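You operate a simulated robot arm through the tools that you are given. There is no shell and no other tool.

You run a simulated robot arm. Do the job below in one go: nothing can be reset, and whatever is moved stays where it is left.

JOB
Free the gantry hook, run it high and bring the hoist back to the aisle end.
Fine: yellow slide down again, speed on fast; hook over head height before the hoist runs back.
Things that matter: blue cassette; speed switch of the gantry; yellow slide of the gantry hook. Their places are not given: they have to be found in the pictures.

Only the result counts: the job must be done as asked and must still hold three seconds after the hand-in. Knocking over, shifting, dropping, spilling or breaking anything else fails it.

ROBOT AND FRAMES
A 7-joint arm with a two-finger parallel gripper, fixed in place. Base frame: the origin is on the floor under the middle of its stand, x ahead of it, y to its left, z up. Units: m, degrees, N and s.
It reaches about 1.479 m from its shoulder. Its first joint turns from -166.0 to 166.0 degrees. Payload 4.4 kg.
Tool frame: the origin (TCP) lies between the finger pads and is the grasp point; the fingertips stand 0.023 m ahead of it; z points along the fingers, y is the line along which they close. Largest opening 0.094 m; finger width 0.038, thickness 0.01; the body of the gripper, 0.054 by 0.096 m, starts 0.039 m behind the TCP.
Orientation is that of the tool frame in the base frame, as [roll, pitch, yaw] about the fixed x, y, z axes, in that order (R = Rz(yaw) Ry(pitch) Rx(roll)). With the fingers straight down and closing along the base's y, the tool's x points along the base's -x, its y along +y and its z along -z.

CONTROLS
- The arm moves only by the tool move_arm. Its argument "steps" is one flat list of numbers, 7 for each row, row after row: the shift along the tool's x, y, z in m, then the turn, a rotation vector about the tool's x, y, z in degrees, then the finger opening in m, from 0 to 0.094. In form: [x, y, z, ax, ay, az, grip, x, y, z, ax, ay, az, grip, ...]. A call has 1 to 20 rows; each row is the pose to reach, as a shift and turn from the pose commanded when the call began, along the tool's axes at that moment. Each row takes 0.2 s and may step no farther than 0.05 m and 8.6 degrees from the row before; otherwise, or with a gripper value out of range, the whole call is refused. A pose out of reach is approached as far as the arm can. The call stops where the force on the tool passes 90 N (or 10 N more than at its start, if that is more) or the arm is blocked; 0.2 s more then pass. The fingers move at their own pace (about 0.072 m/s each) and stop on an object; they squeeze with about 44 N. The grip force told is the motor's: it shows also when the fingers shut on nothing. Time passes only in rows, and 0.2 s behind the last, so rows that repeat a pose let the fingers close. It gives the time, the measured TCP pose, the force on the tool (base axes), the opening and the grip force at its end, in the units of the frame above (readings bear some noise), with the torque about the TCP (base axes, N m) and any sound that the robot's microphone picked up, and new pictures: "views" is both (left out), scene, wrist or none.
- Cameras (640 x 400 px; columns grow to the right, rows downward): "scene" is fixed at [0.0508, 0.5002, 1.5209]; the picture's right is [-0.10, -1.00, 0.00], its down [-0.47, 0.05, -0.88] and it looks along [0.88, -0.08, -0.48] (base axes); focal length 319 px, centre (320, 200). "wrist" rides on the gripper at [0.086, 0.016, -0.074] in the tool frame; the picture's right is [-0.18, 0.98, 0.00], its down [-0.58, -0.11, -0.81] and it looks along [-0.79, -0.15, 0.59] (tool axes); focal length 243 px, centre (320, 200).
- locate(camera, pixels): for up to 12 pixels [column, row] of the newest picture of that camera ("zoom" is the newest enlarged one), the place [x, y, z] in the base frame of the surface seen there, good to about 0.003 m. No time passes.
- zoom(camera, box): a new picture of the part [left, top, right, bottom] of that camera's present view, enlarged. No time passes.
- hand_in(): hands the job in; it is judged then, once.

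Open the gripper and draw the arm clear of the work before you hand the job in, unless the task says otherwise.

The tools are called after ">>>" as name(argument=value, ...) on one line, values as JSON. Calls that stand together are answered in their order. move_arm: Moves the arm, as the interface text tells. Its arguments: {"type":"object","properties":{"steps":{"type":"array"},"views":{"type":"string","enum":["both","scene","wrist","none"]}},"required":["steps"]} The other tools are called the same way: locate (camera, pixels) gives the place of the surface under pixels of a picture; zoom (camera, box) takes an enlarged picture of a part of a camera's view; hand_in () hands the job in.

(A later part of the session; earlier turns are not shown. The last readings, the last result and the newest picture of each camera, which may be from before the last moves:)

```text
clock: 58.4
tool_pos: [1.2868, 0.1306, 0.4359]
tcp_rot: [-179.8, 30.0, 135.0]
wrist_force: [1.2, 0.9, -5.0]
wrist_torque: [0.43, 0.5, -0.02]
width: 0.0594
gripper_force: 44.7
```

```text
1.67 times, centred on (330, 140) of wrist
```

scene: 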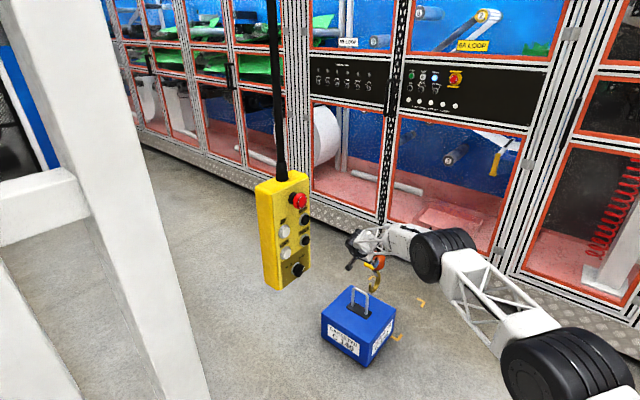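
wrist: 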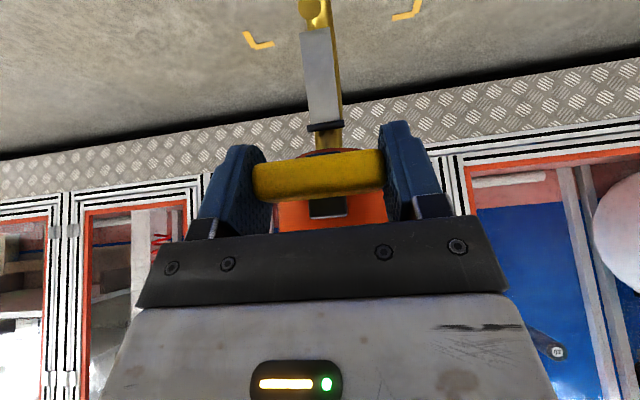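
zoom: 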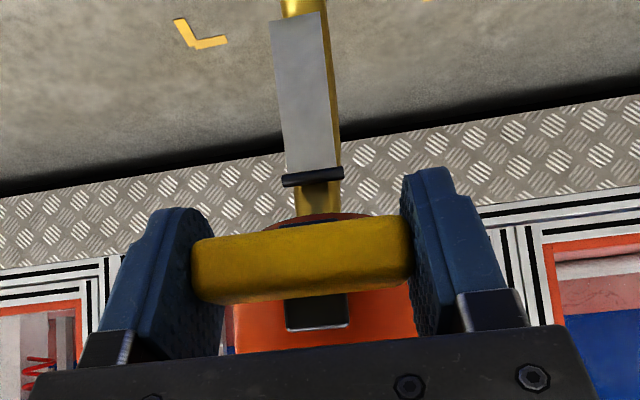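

The gate swings shut with the slide (force -5 N, snapping toward the low end). I push the remaining few millimetres to the lower stop.

>>> move_arm(steps=[0.00125, 0, 0.0022, 0, 0, 0, 0.04, 0.0025, 0, 0.0043, 0, 0, 0, 0.04, 0.0035, 0, 0.006, 0, 0, 0, 0.04], views="wrist")

>>> zoom(camera="wrist", box=[140, 20, 520, 260])

```text
clock: 59.2
tool_pos: [1.2885, 0.1294, 0.4325]
tcp_rot: [-180.0, 30.1, 135.0]
wrist_force: [0.3, -0.2, 11.1]
wrist_torque: [-0.12, 0.13, -0.02]
width: 0.0595
gripper_force: 45.4
```

wrist: 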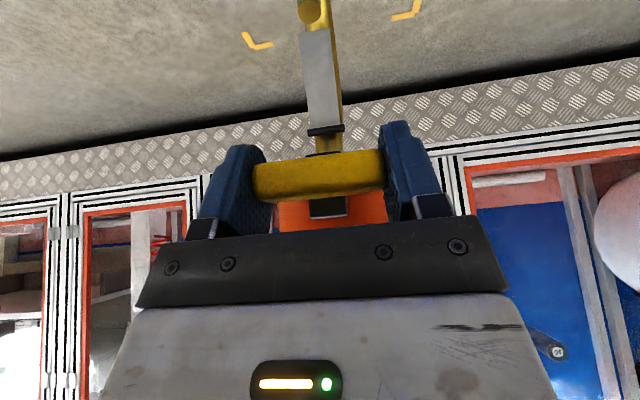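

```text
1.67 times, centred on (330, 140) of wrist
```

zoom: 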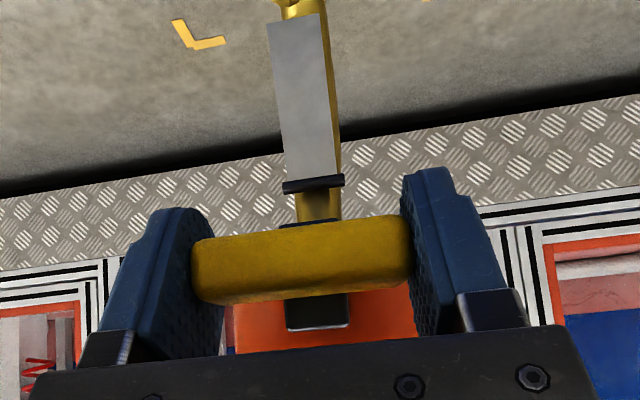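

The force is +11 N against the lower stop and the view matches the original closed state. I open the fingers and retreat along the tool axis.

>>> move_arm(steps=[0.003, 0, 0.0052, 0, 0, 0, 0.065, 0.003, 0, 0.0052, 0, 0, 0, 0.08, 0.003, 0, 0.0052, 0, 0, 0, 0.094, 0.003, 0, -0.03, 0, 0, 0, 0.094, 0, 0, -0.075, 0, 0, 0, 0.094, 0, 0, -0.12, 0, 0, 0, 0.094, 0, 0, -0.165, 0, 0, 0, 0.094], views="both")

>>> zoom(camera="wrist", box=[220, 0, 440, 140])

>>> zoom(camera="scene", box=[320, 230, 440, 370])

```text
clock: 60.8
tool_pos: [1.2286, 0.1863, 0.5676]
tcp_rot: [-179.7, 30.1, 135.1]
wrist_force: [-0.5, -0.3, -1.1]
wrist_torque: [-0.03, -0.06, 0.0]
width: 0.094
gripper_force: 0.0
```

scene: 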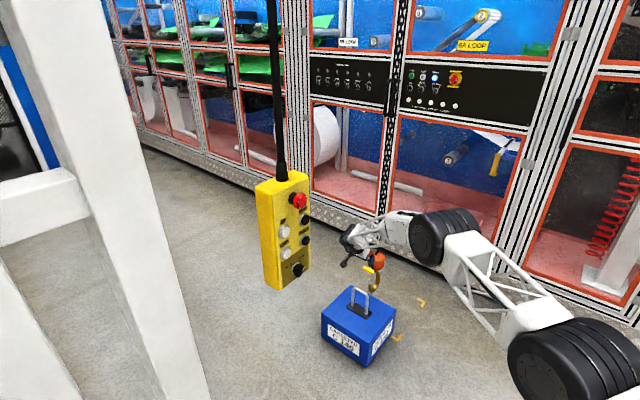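
wrist: 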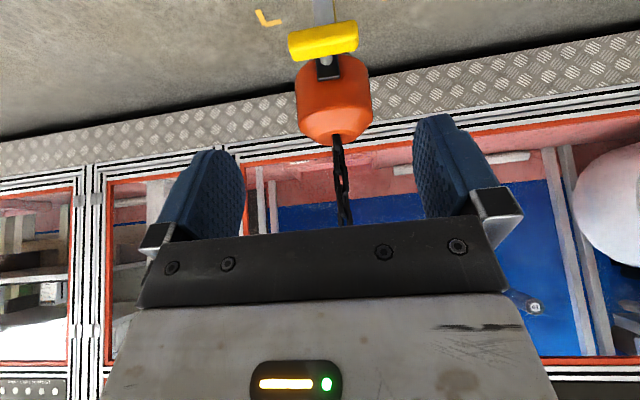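

```text
2.86 times, centred on (330, 70) of wrist
```

zoom: 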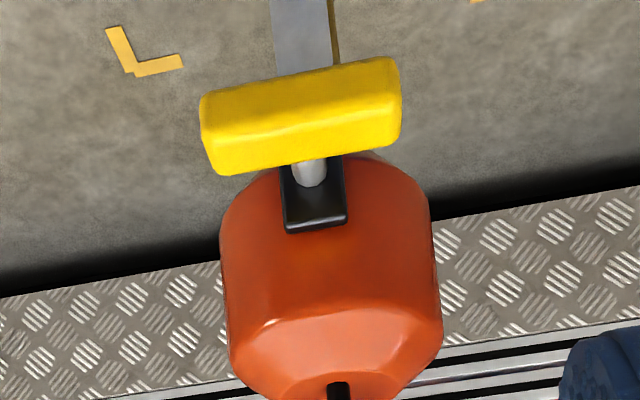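

```text
2.86 times, centred on (380, 300) of scene
```

zoom: 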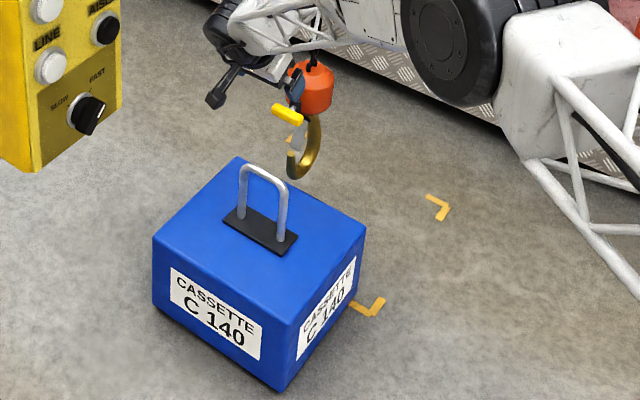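

The slide is fully down and the gate shut; the hook hangs 0.08 m clear of the handle. I back away to (0.9,0.2,0.85) and close the fingers on the way.

>>> move_arm(steps=[0.0068, -0.0223, -0.0366, 0, 0, 0, 0.094, 0.0137, -0.0445, -0.0731, 0, 0, 0, 0.094, 0.0205, -0.0668, -0.1097, 0, 0, 0, 0.094, 0.0273, -0.089, -0.1463, 0, 0, 0, 0.07, 0.0342, -0.1113, -0.1829, 0, 0, 0, 0.05, 0.041, -0.1336, -0.2194, 0, 0, 0, 0.02, 0.0478, -0.1558, -0.256, 0, 0, 0, 0, 0.0546, -0.1781, -0.2926, 0, 0, 0, 0, 0.0615, -0.2003, -0.3291, 0, 0, 0, 0, 0.0683, -0.2226, -0.3657, 0, 0, 0, 0], views="both")

>>> zoom(camera="scene", box=[340, 240, 420, 320])

```text
clock: 63.0
tool_pos: [0.9003, 0.2023, 0.8551]
tcp_rot: [-179.7, 30.0, 135.1]
wrist_force: [-0.2, -0.4, -0.3]
wrist_torque: [-0.01, 0.01, 0.03]
width: 0.0
gripper_force: 43.1
```

scene: 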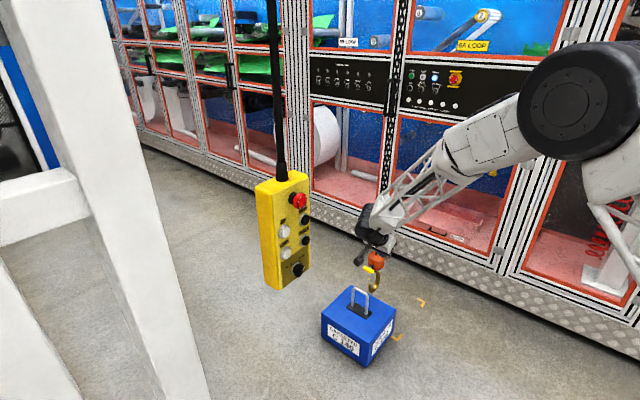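
wrist: 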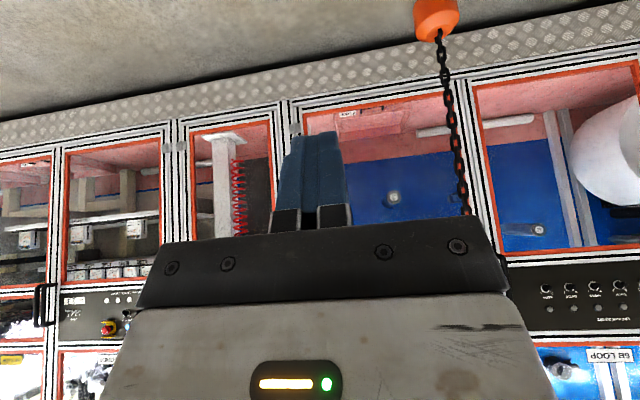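

```text
5.00 times, centred on (380, 280) of scene
```

zoom: 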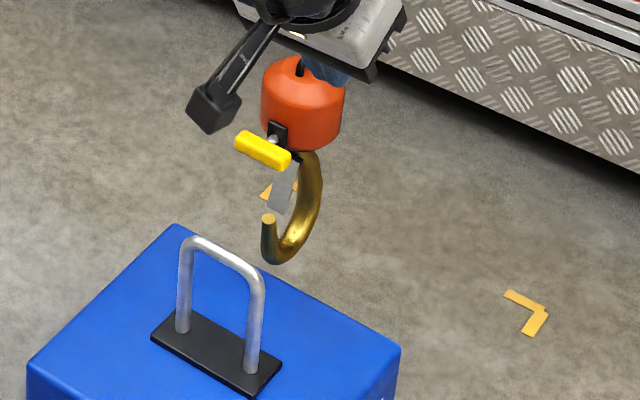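

The hook is shut and free beside the handle. I now turn back to the pendant, stopping in front of the UP button.

>>> move_arm(steps=[0.0089, -0.0248, -0.034, -5.784, -3.338, -3.338, 0, 0.0179, -0.0495, -0.0681, -11.568, -6.676, -6.676, 0, 0.0268, -0.0743, -0.1021, -17.352, -10.014, -10.014, 0, 0.0357, -0.099, -0.1362, -23.136, -13.352, -13.352, 0, 0.0446, -0.1238, -0.1702, -28.92, -16.69, -16.69, 0, 0.0536, -0.1485, -0.2042, -34.704, -20.028, -20.028, 0, 0.0625, -0.1733, -0.2383, -40.488, -23.366, -23.366, 0, 0.0714, -0.198, -0.2723, -46.272, -26.704, -26.704, 0, 0.093, -0.178, -0.2925, -52.056, -30.042, -30.042, 0, 0.1145, -0.1579, -0.3126, -57.84, -33.38, -33.38, 0, 0.1361, -0.1379, -0.3328, -63.624, -36.718, -36.718, 0, 0.1576, -0.1179, -0.353, -69.408, -40.056, -40.056, 0, 0.1792, -0.0978, -0.3731, -75.192, -43.394, -43.394, 0, 0.2007, -0.0778, -0.3933, -80.97, -46.73, -46.73, 0], views="both")

>>> zoom(camera="wrist", box=[220, 0, 460, 160])

```text
clock: 66.0
tool_pos: [0.583, 0.4097, 1.0963]
tcp_rot: [-159.9, 89.9, -114.8]
wrist_force: [0.5, -0.9, 0.2]
wrist_torque: [-0.02, 0.04, 0.05]
width: 0.0001
gripper_force: 42.4
```

scene: 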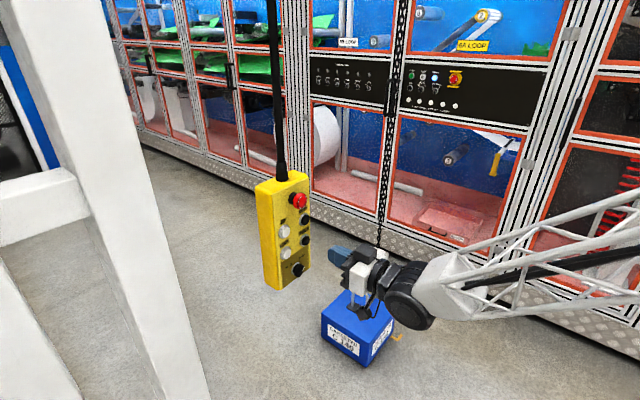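
wrist: 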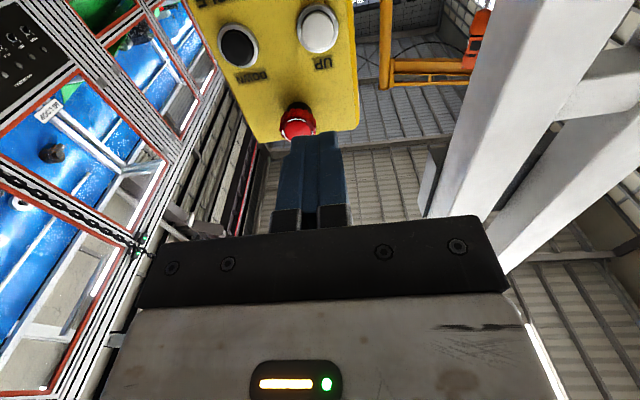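

```text
2.50 times, centred on (340, 80) of wrist
```

zoom: 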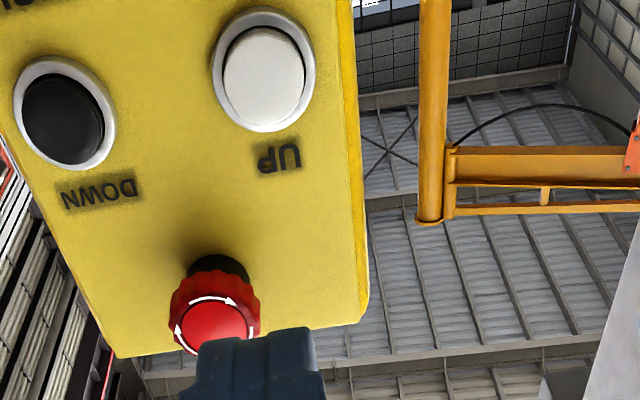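

UP is at zoom (262,65), the red stop above stays well clear. I verify UP's place and correct.

>>> locate(camera="zoom", pixels=[[264, 70], [264, 50], [264, 90], [240, 70], [290, 70], [215, 325], [66, 120]])

```text
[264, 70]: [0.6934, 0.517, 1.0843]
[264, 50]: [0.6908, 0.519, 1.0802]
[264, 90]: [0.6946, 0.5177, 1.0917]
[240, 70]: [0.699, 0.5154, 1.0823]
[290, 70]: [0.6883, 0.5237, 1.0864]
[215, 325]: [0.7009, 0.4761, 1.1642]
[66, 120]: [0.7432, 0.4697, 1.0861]
```

UP's centre is at (0.6935,0.518,1.087). I approach to a few millimetres in front of it.

>>> move_arm(steps=[0.008, -0.0016, 0.04, 0, 0, 0, 0, 0.008, -0.0016, 0.08, 0, 0, 0, 0, 0.008, -0.0016, 0.11, 0, 0, 0, 0, 0.008, -0.0016, 0.126, 0, 0, 0, 0], views="both")

>>> zoom(camera="scene", box=[250, 160, 410, 320])

>>> zoom(camera="wrist", box=[220, 60, 460, 240])

```text
clock: 67.0
tool_pos: [0.6756, 0.4965, 1.0883]
tcp_rot: [-176.8, 89.8, -131.5]
wrist_force: [0.0, 0.0, -0.4]
wrist_torque: [-0.03, 0.0, 0.01]
width: 0.0
gripper_force: 42.0
```

scene: 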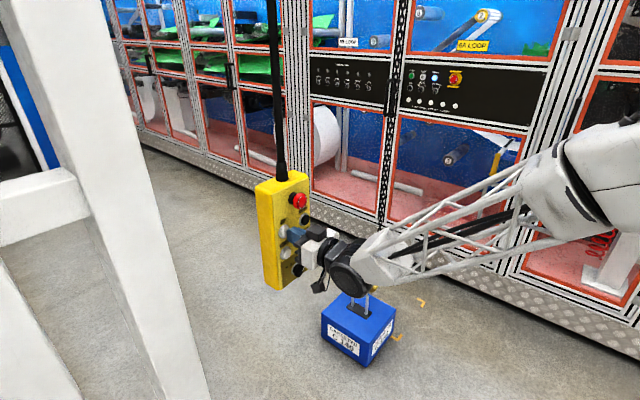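
wrist: 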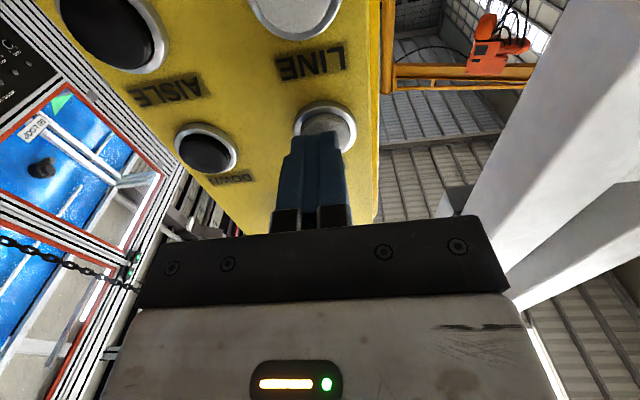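

```text
2.50 times, centred on (330, 240) of scene
```

zoom: 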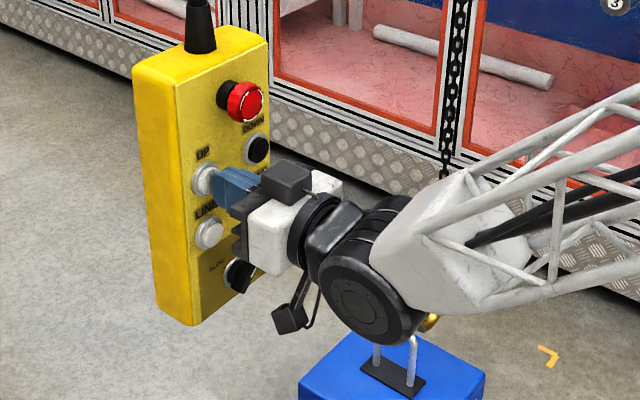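

```text
2.22 times, centred on (340, 150) of wrist
```

zoom: 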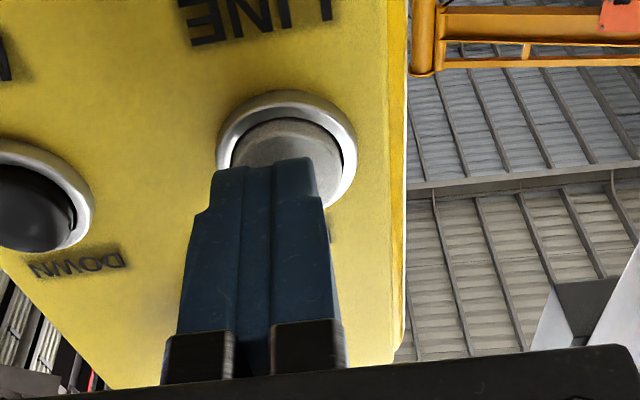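

The fingertips are about 3 mm off centre; I correct and press UP.

>>> move_arm(steps=[0, 0.003, 0.003, 0, 0, 0, 0, 0, 0.003, 0.009, 0, 0, 0, 0], views="scene")

>>> zoom(camera="scene", box=[340, 160, 430, 320])

```text
clock: 67.6
tool_pos: [0.6815, 0.5062, 1.0865]
tcp_rot: [-178.8, 89.8, -133.7]
wrist_force: [-0.7, -4.7, 1.4]
wrist_torque: [0.05, -0.03, -0.04]
width: 0.0
gripper_force: 42.3
heard: click
```

scene: 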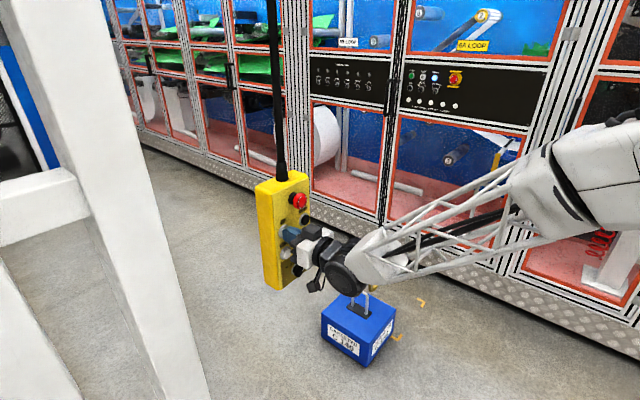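

```text
2.50 times, centred on (385, 240) of scene
```

zoom: 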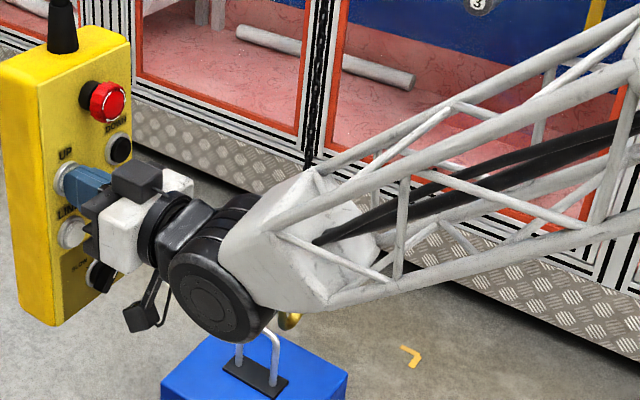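

UP clicked. I hold it for about 1 s and watch the hook rise behind the forearm.

>>> move_arm(steps=[0, 0, 0, 0, 0, 0, 0, 0, 0, 0, 0, 0, 0, 0, 0, 0, 0, 0, 0, 0, 0, 0, 0, 0, 0, 0, 0, 0], views="scene")

>>> zoom(camera="scene", box=[340, 160, 430, 320])

```text
clock: 68.6
tool_pos: [0.6814, 0.5061, 1.0869]
tcp_rot: [-175.8, 89.9, -130.9]
wrist_force: [-2.5, -4.5, 0.6]
wrist_torque: [0.0, -0.01, 0.0]
width: 0.0
gripper_force: 42.0
```

scene: 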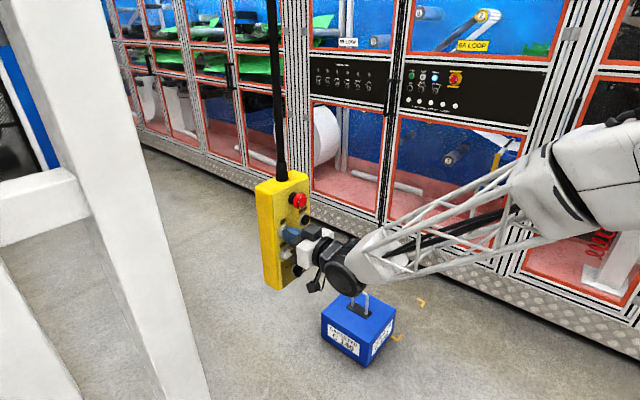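

```text
2.50 times, centred on (385, 240) of scene
```

zoom: 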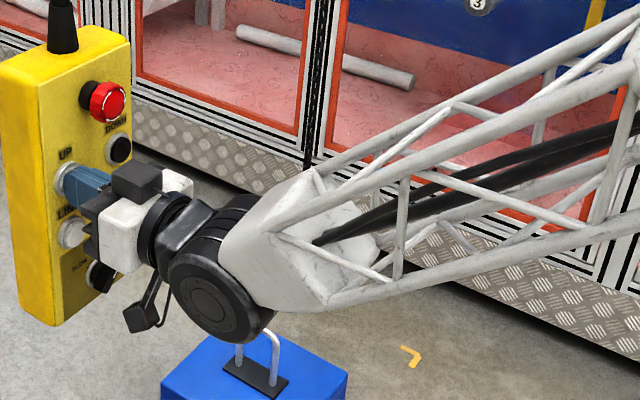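

The hook's bottom vanished from (375,288): it is rising. I hold 2 s more.

>>> move_arm(steps=[0, 0, 0, 0, 0, 0, 0, 0, 0, 0, 0, 0, 0, 0, 0, 0, 0, 0, 0, 0, 0, 0, 0, 0, 0, 0, 0, 0, 0, 0, 0, 0, 0, 0, 0, 0, 0, 0, 0, 0, 0, 0, 0, 0, 0, 0, 0, 0, 0, 0, 0, 0, 0, 0, 0, 0], views="scene")

>>> zoom(camera="scene", box=[340, 60, 460, 260])

```text
clock: 70.4
tool_pos: [0.6797, 0.5079, 1.0874]
tcp_rot: [-175.1, 89.9, -130.3]
wrist_force: [-3.7, -2.2, -1.6]
wrist_torque: [-0.01, 0.01, 0.02]
width: 0.0
gripper_force: 42.1
```

scene: 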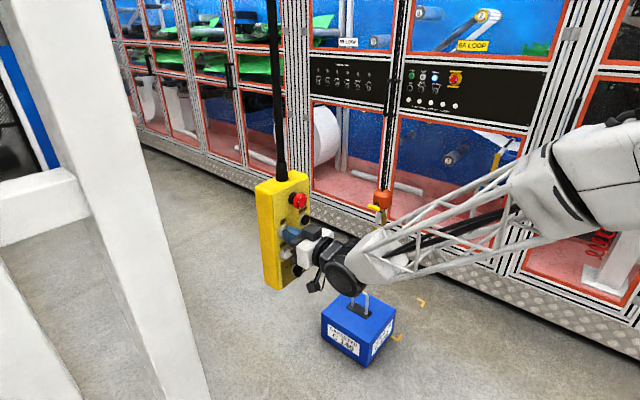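

```text
2.00 times, centred on (400, 160) of scene
```

zoom: 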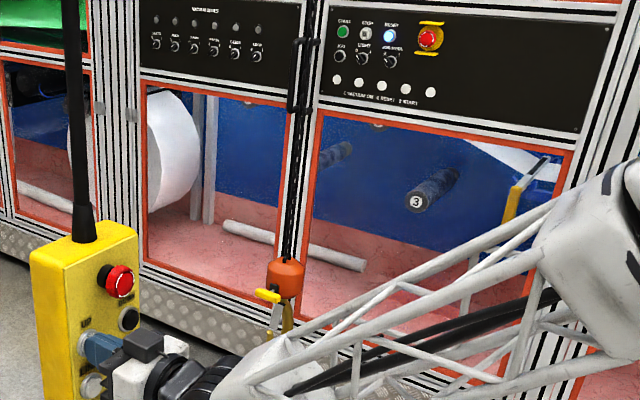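

The orange block has come up to scene (383,198). I keep holding UP for 4 s.

>>> locate(camera="scene", pixels=[[383, 198], [374, 208]])

>>> move_arm(steps=[0, 0, 0, 0, 0, 0, 0, 0, 0, 0, 0, 0, 0, 0, 0, 0, 0, 0, 0, 0, 0, 0, 0, 0, 0, 0, 0, 0, 0, 0, 0, 0, 0, 0, 0, 0, 0, 0, 0, 0, 0, 0, 0, 0, 0, 0, 0, 0, 0, 0, 0, 0, 0, 0, 0, 0, 0, 0, 0, 0, 0, 0, 0, 0, 0, 0, 0, 0, 0, 0, 0, 0, 0, 0, 0, 0, 0, 0, 0, 0, 0, 0, 0, 0, 0, 0, 0, 0, 0, 0, 0, 0, 0, 0, 0, 0, 0, 0, 0, 0, 0, 0, 0, 0, 0, 0, 0, 0, 0, 0, 0, 0, 0, 0, 0, 0, 0, 0, 0, 0, 0, 0, 0, 0, 0, 0, 0, 0, 0, 0, 0, 0, 0], views="scene")

```text
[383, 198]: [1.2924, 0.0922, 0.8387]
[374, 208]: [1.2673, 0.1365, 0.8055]
```

```text
clock: 74.4
tool_pos: [0.6818, 0.5074, 1.0871]
tcp_rot: [-175.0, 89.9, -130.0]
wrist_force: [-2.5, -3.1, 1.2]
wrist_torque: [0.03, -0.02, -0.03]
width: 0.0001
gripper_force: 42.8
```

scene: 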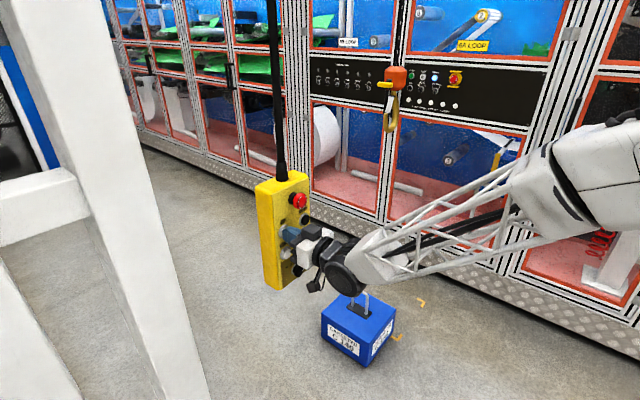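

The block is at (396,78). I check its height and hold UP another 4 s.

>>> locate(camera="scene", pixels=[[396, 78], [385, 85], [390, 125]])

>>> move_arm(steps=[0, 0, 0, 0, 0, 0, 0, 0, 0, 0, 0, 0, 0, 0, 0, 0, 0, 0, 0, 0, 0, 0, 0, 0, 0, 0, 0, 0, 0, 0, 0, 0, 0, 0, 0, 0, 0, 0, 0, 0, 0, 0, 0, 0, 0, 0, 0, 0, 0, 0, 0, 0, 0, 0, 0, 0, 0, 0, 0, 0, 0, 0, 0, 0, 0, 0, 0, 0, 0, 0, 0, 0, 0, 0, 0, 0, 0, 0, 0, 0, 0, 0, 0, 0, 0, 0, 0, 0, 0, 0, 0, 0, 0, 0, 0, 0, 0, 0, 0, 0, 0, 0, 0, 0, 0, 0, 0, 0, 0, 0, 0, 0, 0, 0, 0, 0, 0, 0, 0, 0, 0, 0, 0, 0, 0, 0, 0, 0, 0, 0, 0, 0, 0], views="both")

```text
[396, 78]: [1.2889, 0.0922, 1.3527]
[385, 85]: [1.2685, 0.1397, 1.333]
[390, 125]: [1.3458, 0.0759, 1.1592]
```

```text
clock: 78.4
tool_pos: [0.6807, 0.5063, 1.0873]
tcp_rot: [-175.3, 89.7, -130.2]
wrist_force: [-3.3, -3.0, -0.9]
wrist_torque: [0.03, -0.02, 0.0]
width: 0.0001
gripper_force: 42.6
```

scene: 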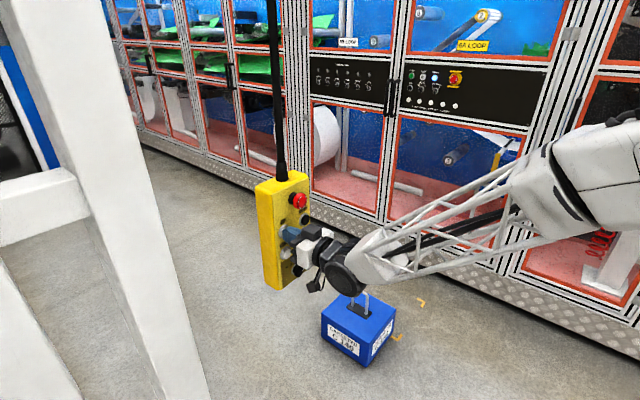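
wrist: 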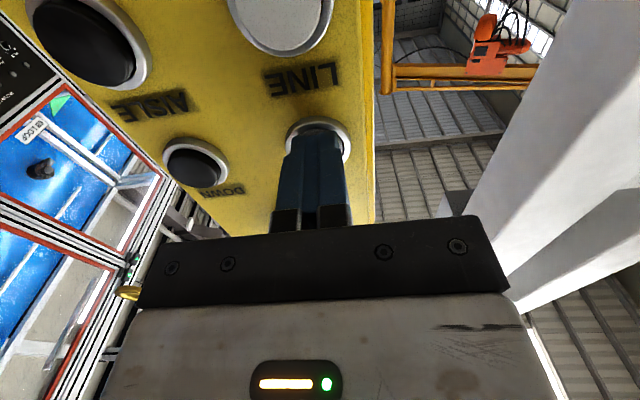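

The hook rises at 0.128 m/s and must now be near 1.87 m (block), out of the scene view. I hold UP another 4 s.

>>> move_arm(steps=[0, 0, 0, 0, 0, 0, 0, 0, 0, 0, 0, 0, 0, 0, 0, 0, 0, 0, 0, 0, 0, 0, 0, 0, 0, 0, 0, 0, 0, 0, 0, 0, 0, 0, 0, 0, 0, 0, 0, 0, 0, 0, 0, 0, 0, 0, 0, 0, 0, 0, 0, 0, 0, 0, 0, 0, 0, 0, 0, 0, 0, 0, 0, 0, 0, 0, 0, 0, 0, 0, 0, 0, 0, 0, 0, 0, 0, 0, 0, 0, 0, 0, 0, 0, 0, 0, 0, 0, 0, 0, 0, 0, 0, 0, 0, 0, 0, 0, 0, 0, 0, 0, 0, 0, 0, 0, 0, 0, 0, 0, 0, 0, 0, 0, 0, 0, 0, 0, 0, 0, 0, 0, 0, 0, 0, 0, 0, 0, 0, 0, 0, 0, 0], views="wrist")

```text
clock: 82.4
tool_pos: [0.6805, 0.5073, 1.0875]
tcp_rot: [-175.1, 89.8, -130.0]
wrist_force: [-3.2, -3.4, 0.4]
wrist_torque: [0.02, -0.01, -0.02]
width: 0.0
gripper_force: 42.6
```

wrist: 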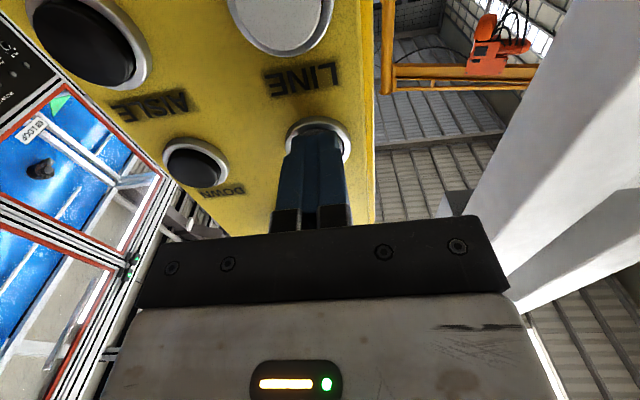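

By its speed the block should be near 2.38 m. I hold 2 s more for a good margin, then release and back off.

>>> move_arm(steps=[0, 0, 0, 0, 0, 0, 0, 0, 0, 0, 0, 0, 0, 0, 0, 0, 0, 0, 0, 0, 0, 0, 0, 0, 0, 0, 0, 0, 0, 0, 0, 0, 0, 0, 0, 0, 0, 0, 0, 0, 0, 0, 0, 0, 0, 0, 0, 0, 0, 0, 0, 0, 0, 0, 0, 0, 0, 0, 0, 0, 0, 0, 0, 0, -0.03, 0, 0, 0, 0, 0, 0, -0.06, 0, 0, 0, 0], views="both")

```text
refused: steps must hold 7 numbers for each row
```

The list had a wrong count; I resend it with nine hold rows and two rows of backing off.

>>> move_arm(steps=[0, 0, 0, 0, 0, 0, 0, 0, 0, 0, 0, 0, 0, 0, 0, 0, 0, 0, 0, 0, 0, 0, 0, 0, 0, 0, 0, 0, 0, 0, 0, 0, 0, 0, 0, 0, 0, 0, 0, 0, 0, 0, 0, 0, 0, 0, 0, 0, 0, 0, 0, 0, 0, 0, 0, 0, 0, 0, 0, 0, 0, 0, 0, 0, 0, -0.03, 0, 0, 0, 0, 0, 0, -0.06, 0, 0, 0, 0], views="both")

```text
clock: 84.8
tool_pos: [0.6369, 0.4635, 1.0872]
tcp_rot: [-170.6, 89.8, -125.6]
wrist_force: [0.2, -0.5, 0.8]
wrist_torque: [0.01, 0.02, 0.01]
width: 0.0001
gripper_force: 42.8
```

scene: 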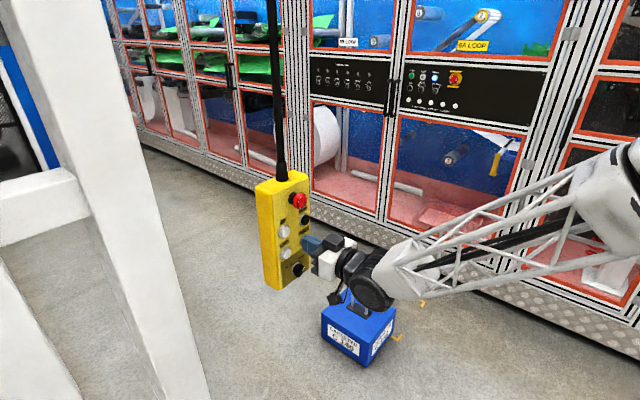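
wrist: 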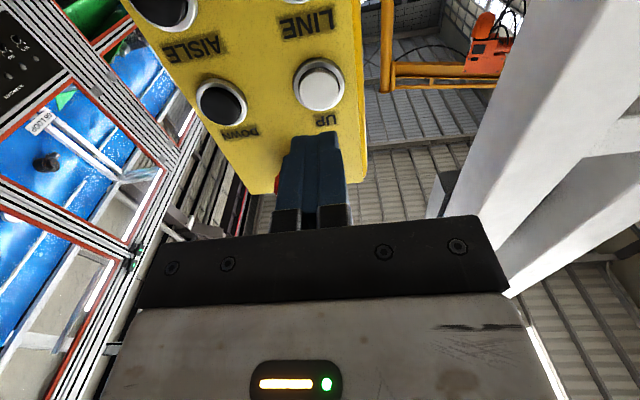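

UP is released. I back off and turn the wrist camera right and up to check the hook's height.

>>> move_arm(steps=[0, 0, -0.03, 7, 0, 0, 0, 0, 0, -0.06, 14, 0, 0, 0, 0, 0, -0.09, 21, 0, 0, 0, 0, 0, -0.12, 28, 0, 0, 0, 0, 0, -0.13, 35, 0, 0, 0, 0, 0, -0.14, 42, 0, 0, 0, 0, 0, -0.15, 50, 0, 0, 0], views="none")

>>> move_arm(steps=[0, 0, 0, 0, -7, 0, 0, 0, 0, 0, 0, -14, 0, 0, 0, 0, 0, 0, -21, 0, 0, 0, 0, 0, 0, -28, 0, 0], views="both")

```text
clock: 86.4
tool_pos: [0.5309, 0.3577, 1.0886]
tcp_rot: [-132.3, 89.8, -137.3]
wrist_force: [0.4, 0.0, -0.5]
wrist_torque: [0.02, 0.0, -0.01]
width: 0.0
gripper_force: 42.5
```

```text
clock: 87.4
tool_pos: [0.5327, 0.358, 1.0901]
tcp_rot: [-0.2, 62.0, -5.1]
wrist_force: [0.9, -0.4, -1.1]
wrist_torque: [-0.03, 0.0, -0.02]
width: 0.0
gripper_force: 42.6
```

scene: 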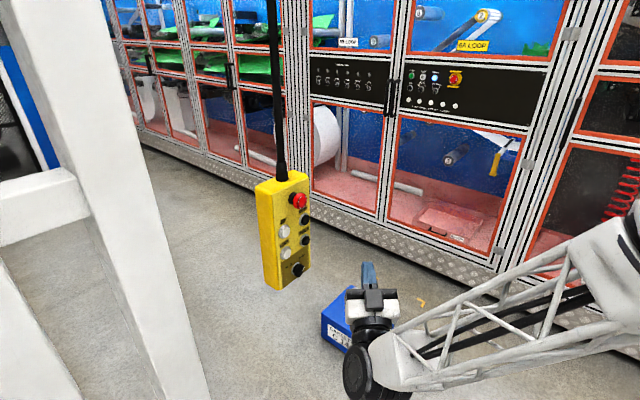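
wrist: 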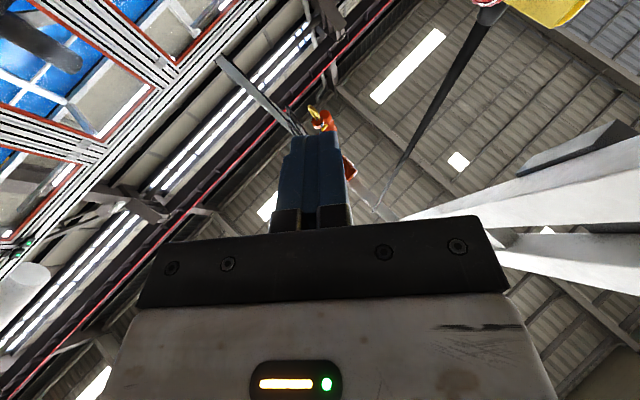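

The hook shows at wrist (322,118) just above the fingers. I zoom and measure its height.

>>> zoom(camera="wrist", box=[270, 80, 390, 200])

>>> locate(camera="wrist", pixels=[[312, 110], [318, 118], [326, 122], [330, 128], [324, 115], [310, 106], [350, 170]])

```text
3.33 times, centred on (330, 140) of wrist
```

zoom: 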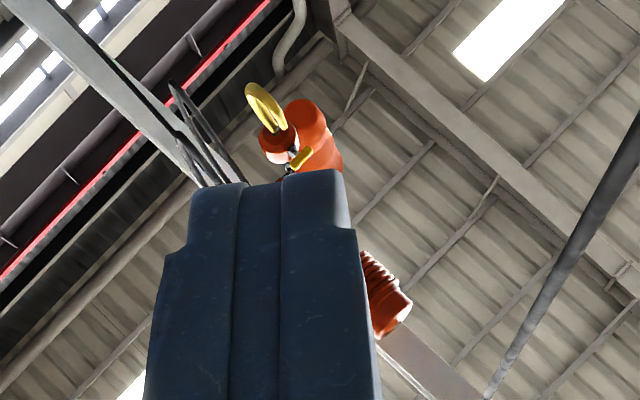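

```text
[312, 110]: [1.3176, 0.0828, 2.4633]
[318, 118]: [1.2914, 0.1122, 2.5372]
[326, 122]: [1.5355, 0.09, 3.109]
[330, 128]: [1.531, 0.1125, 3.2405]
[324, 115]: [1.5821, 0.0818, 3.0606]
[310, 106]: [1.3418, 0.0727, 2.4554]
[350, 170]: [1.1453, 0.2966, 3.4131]
```

The hook's lowest point is at z≈2.455 m, well over head height. I turn back toward the pendant, first levelling the tool.

>>> move_arm(steps=[0, 0, 0, 0, 7, 0, 0, 0, 0, 0, 0, 14, 0, 0, 0, 0, 0, 0, 21, 0, 0, 0, 0, 0, 0, 28, 0, 0], views="none")

>>> move_arm(steps=[0.01, 0.006, 0.015, -7, 0, 0, 0, 0.02, 0.012, 0.03, -14, 0, 0, 0, 0.03, 0.018, 0.05, -21, 0, 0, 0, 0.04, 0.024, 0.07, -28, 0, 0, 0, 0.05, 0.03, 0.09, -35, 0, 0, 0, 0.06, 0.036, 0.107, -42, 0, 0, 0, 0.068, 0.041, 0.1225, -50, 0, 0, 0], views="both")

>>> zoom(camera="wrist", box=[200, 0, 500, 200])

```text
clock: 88.4
tool_pos: [0.5313, 0.3586, 1.0878]
tcp_rot: [-148.6, 89.8, -153.5]
wrist_force: [0.3, 0.2, -0.5]
wrist_torque: [-0.01, -0.03, 0.02]
width: 0.0
gripper_force: 42.3
```

```text
clock: 90.0
tool_pos: [0.6553, 0.3896, 1.0181]
tcp_rot: [-174.5, 89.8, -129.3]
wrist_force: [-0.5, 0.0, 0.0]
wrist_torque: [-0.04, 0.02, 0.01]
width: 0.0
gripper_force: 41.8
```

scene: 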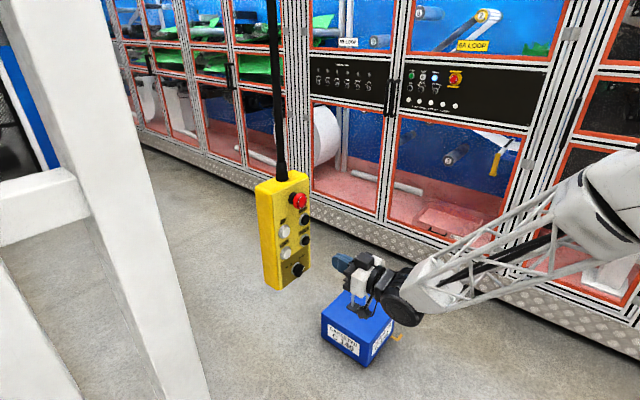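
wrist: 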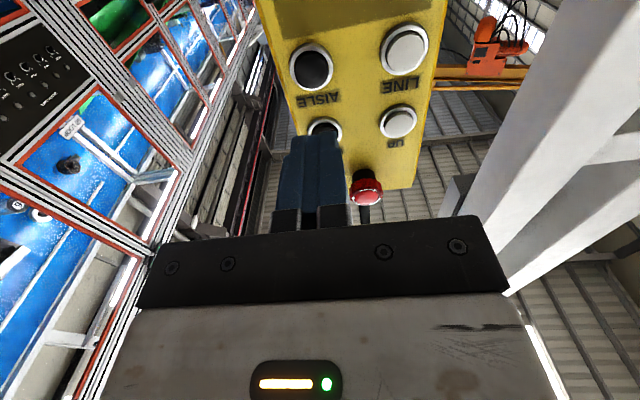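

```text
2.00 times, centred on (350, 100) of wrist
```

zoom: 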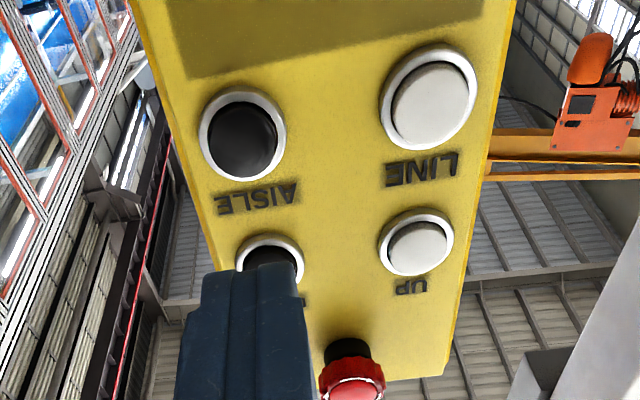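

AISLE is at zoom (242,140); I measure it to fix the press point.

>>> locate(camera="zoom", pixels=[[242, 140], [242, 120], [242, 160], [222, 140], [262, 140]])

```text
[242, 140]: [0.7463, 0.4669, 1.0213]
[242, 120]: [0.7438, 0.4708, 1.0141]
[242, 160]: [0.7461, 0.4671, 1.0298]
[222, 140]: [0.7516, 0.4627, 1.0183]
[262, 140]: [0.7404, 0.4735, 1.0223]
```

AISLE's centre is at about h 0.194, z 1.022. I correct by 5 mm and close in to just before contact.

>>> move_arm(steps=[-0.004, -0.005, 0.035, 0, 0, 0, 0, -0.004, -0.005, 0.07, 0, 0, 0, 0, -0.004, -0.005, 0.09, 0, 0, 0, 0], views="both")

>>> zoom(camera="scene", box=[250, 160, 410, 320])

>>> zoom(camera="wrist", box=[220, 60, 460, 240])

```text
clock: 90.8
tool_pos: [0.7229, 0.4511, 1.0225]
tcp_rot: [-168.0, 89.8, -122.9]
wrist_force: [-0.6, -0.8, 0.5]
wrist_torque: [-0.01, 0.02, 0.02]
width: 0.0001
gripper_force: 42.4
```

scene: 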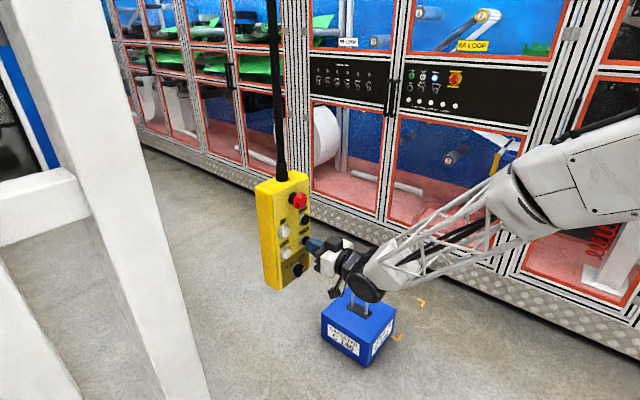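
wrist: 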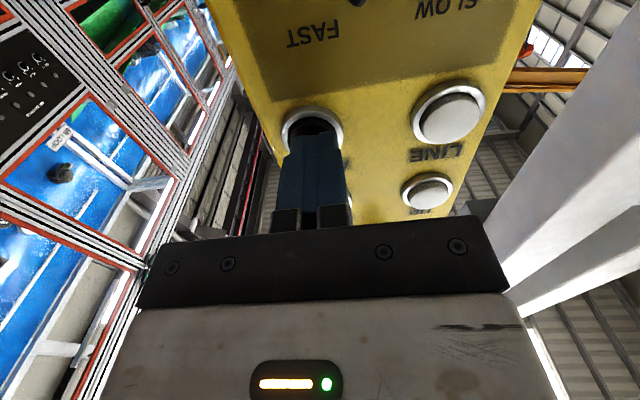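

```text
2.50 times, centred on (330, 240) of scene
```

zoom: 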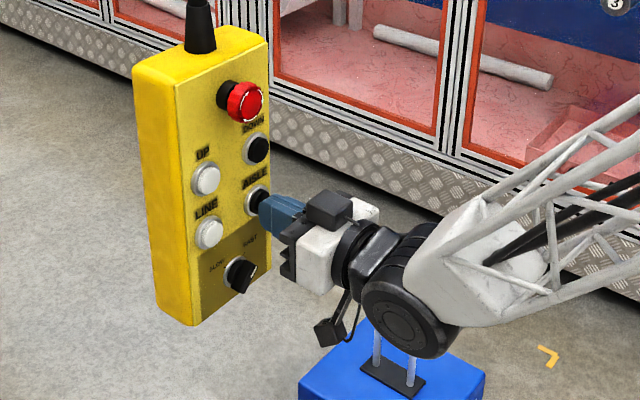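

```text
2.22 times, centred on (340, 150) of wrist
```

zoom: 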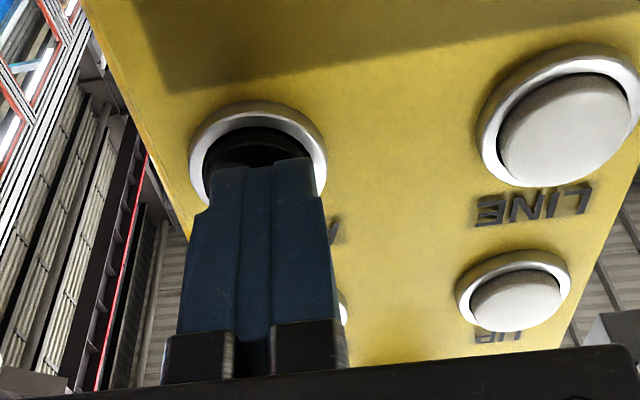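

Aligned and about 4 mm short. I press AISLE and hold for about 2 s.

>>> move_arm(steps=[0, 0, 0.004, 0, 0, 0, 0, 0, 0, 0.008, 0, 0, 0, 0, 0, 0, 0.008, 0, 0, 0, 0, 0, 0, 0.008, 0, 0, 0, 0, 0, 0, 0.008, 0, 0, 0, 0, 0, 0, 0.008, 0, 0, 0, 0, 0, 0, 0.008, 0, 0, 0, 0, 0, 0, 0.008, 0, 0, 0, 0, 0, 0, 0.008, 0, 0, 0, 0, 0, 0, 0.008, 0, 0, 0, 0], views="both")

```text
clock: 93.0
tool_pos: [0.7293, 0.4553, 1.022]
tcp_rot: [-173.8, 89.9, -128.6]
wrist_force: [-0.4, -1.6, -0.3]
wrist_torque: [0.02, -0.04, -0.02]
width: 0.0
gripper_force: 42.1
```

scene: 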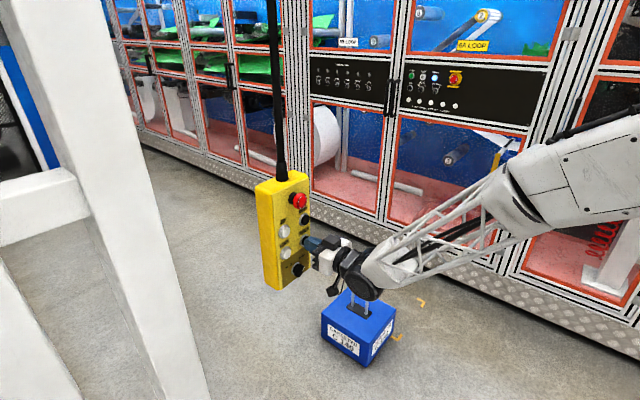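
wrist: 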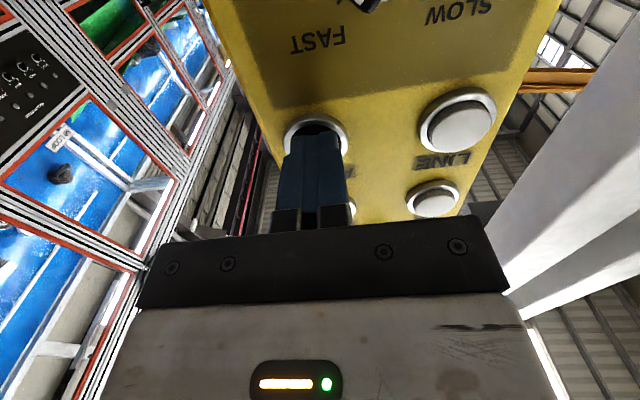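

No click was heard and only about 1.5 N is felt. I push 3 mm deeper.

>>> move_arm(steps=[0, 0, 0.003, 0, 0, 0, 0], views="none")

```text
clock: 93.4
tool_pos: [0.7315, 0.4571, 1.0225]
tcp_rot: [-175.3, 89.7, -130.3]
wrist_force: [-5.9, -2.6, -0.1]
wrist_torque: [0.01, -0.05, 0.1]
width: 0.0
gripper_force: 42.7
heard: click
```

AISLE clicked. I hold it for 4 s and listen.

>>> move_arm(steps=[0, 0, 0, 0, 0, 0, 0, 0, 0, 0, 0, 0, 0, 0, 0, 0, 0, 0, 0, 0, 0, 0, 0, 0, 0, 0, 0, 0, 0, 0, 0, 0, 0, 0, 0, 0, 0, 0, 0, 0, 0, 0, 0, 0, 0, 0, 0, 0, 0, 0, 0, 0, 0, 0, 0, 0, 0, 0, 0, 0, 0, 0, 0, 0, 0, 0, 0, 0, 0, 0, 0, 0, 0, 0, 0, 0, 0, 0, 0, 0, 0, 0, 0, 0, 0, 0, 0, 0, 0, 0, 0, 0, 0, 0, 0, 0, 0, 0, 0, 0, 0, 0, 0, 0, 0, 0, 0, 0, 0, 0, 0, 0, 0, 0, 0, 0, 0, 0, 0, 0, 0, 0, 0, 0, 0, 0, 0, 0, 0, 0, 0, 0, 0], views="both")

```text
clock: 97.4
tool_pos: [0.7307, 0.4563, 1.0224]
tcp_rot: [-173.5, 89.8, -128.5]
wrist_force: [-2.9, -4.1, -0.5]
wrist_torque: [0.02, -0.02, -0.03]
width: 0.0001
gripper_force: 42.5
```

scene: 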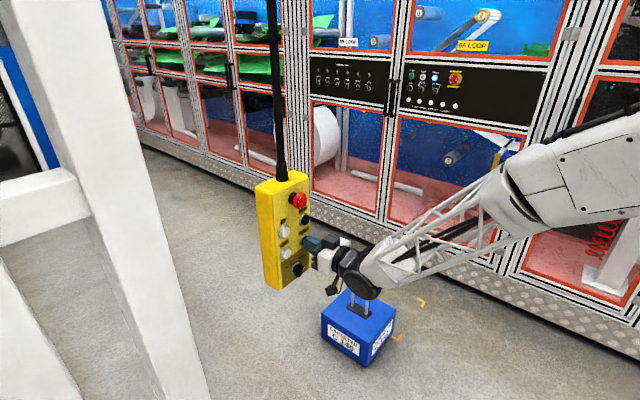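
wrist: 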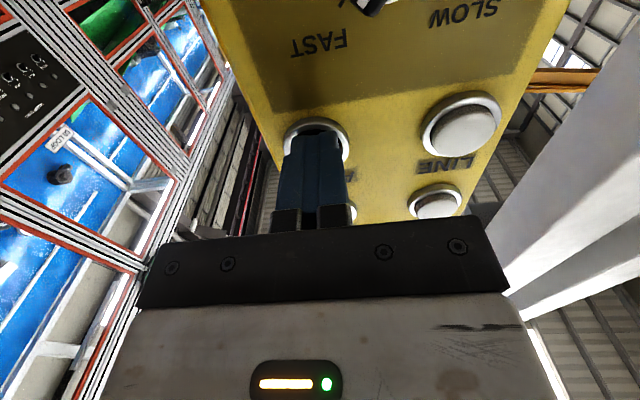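

Still held (about 5 N), nothing disturbed. I hold another 4 s.

>>> move_arm(steps=[0, 0, 0, 0, 0, 0, 0, 0, 0, 0, 0, 0, 0, 0, 0, 0, 0, 0, 0, 0, 0, 0, 0, 0, 0, 0, 0, 0, 0, 0, 0, 0, 0, 0, 0, 0, 0, 0, 0, 0, 0, 0, 0, 0, 0, 0, 0, 0, 0, 0, 0, 0, 0, 0, 0, 0, 0, 0, 0, 0, 0, 0, 0, 0, 0, 0, 0, 0, 0, 0, 0, 0, 0, 0, 0, 0, 0, 0, 0, 0, 0, 0, 0, 0, 0, 0, 0, 0, 0, 0, 0, 0, 0, 0, 0, 0, 0, 0, 0, 0, 0, 0, 0, 0, 0, 0, 0, 0, 0, 0, 0, 0, 0, 0, 0, 0, 0, 0, 0, 0, 0, 0, 0, 0, 0, 0, 0, 0, 0, 0, 0, 0, 0], views="both")

```text
clock: 101.4
tool_pos: [0.7304, 0.4565, 1.0225]
tcp_rot: [-173.9, 89.8, -128.8]
wrist_force: [-3.8, -2.8, 0.6]
wrist_torque: [0.01, -0.05, -0.02]
width: 0.0
gripper_force: 42.8
```

scene: 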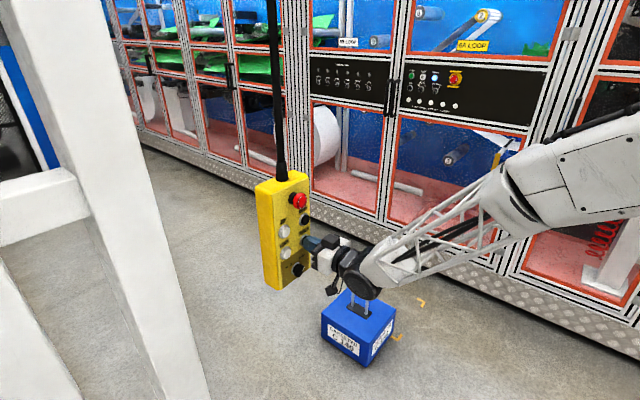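
wrist: 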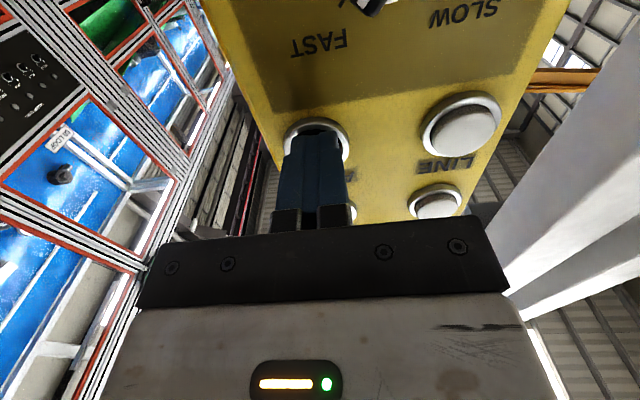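

Held 8 s in all. I release AISLE, back off 0.25 m, and turn the wrist camera up and to the left to see where the hoist is.

>>> move_arm(steps=[0, 0, -0.03, 0, 0, 0, 0, 0, 0, -0.07, 0, 0, 0, 0, 0, 0, -0.115, 0, 0, 0, 0, 0, 0, -0.16, 0, 0, 0, 0, 0, 0, -0.205, -7, 0, 0, 0, 0, 0, -0.25, -14, 0, 0, 0, 0, 0, -0.25, -21, 0, 0, 0, 0, 0, -0.25, -28, 0, 0, 0, 0, 0, -0.25, -35, 0, 0, 0, 0, 0, -0.25, -42, 0, 0, 0], views="both")

```text
clock: 103.6
tool_pos: [0.5537, 0.2798, 1.0239]
tcp_rot: [140.4, 89.9, -132.5]
wrist_force: [-0.9, -0.2, -1.0]
wrist_torque: [0.02, 0.01, 0.03]
width: 0.0
gripper_force: 42.1
```

scene: 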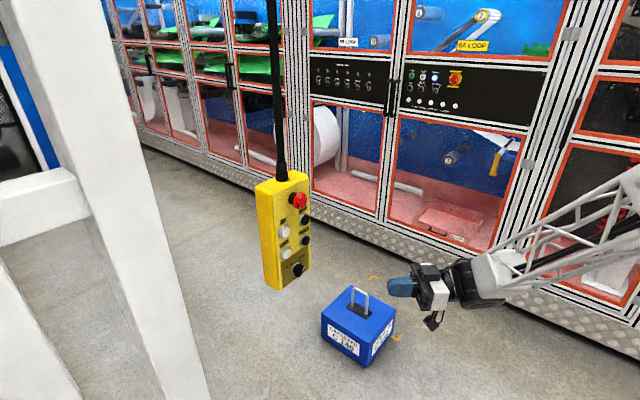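
wrist: 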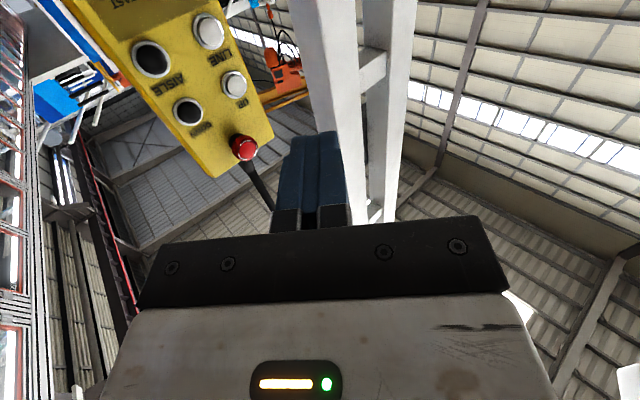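

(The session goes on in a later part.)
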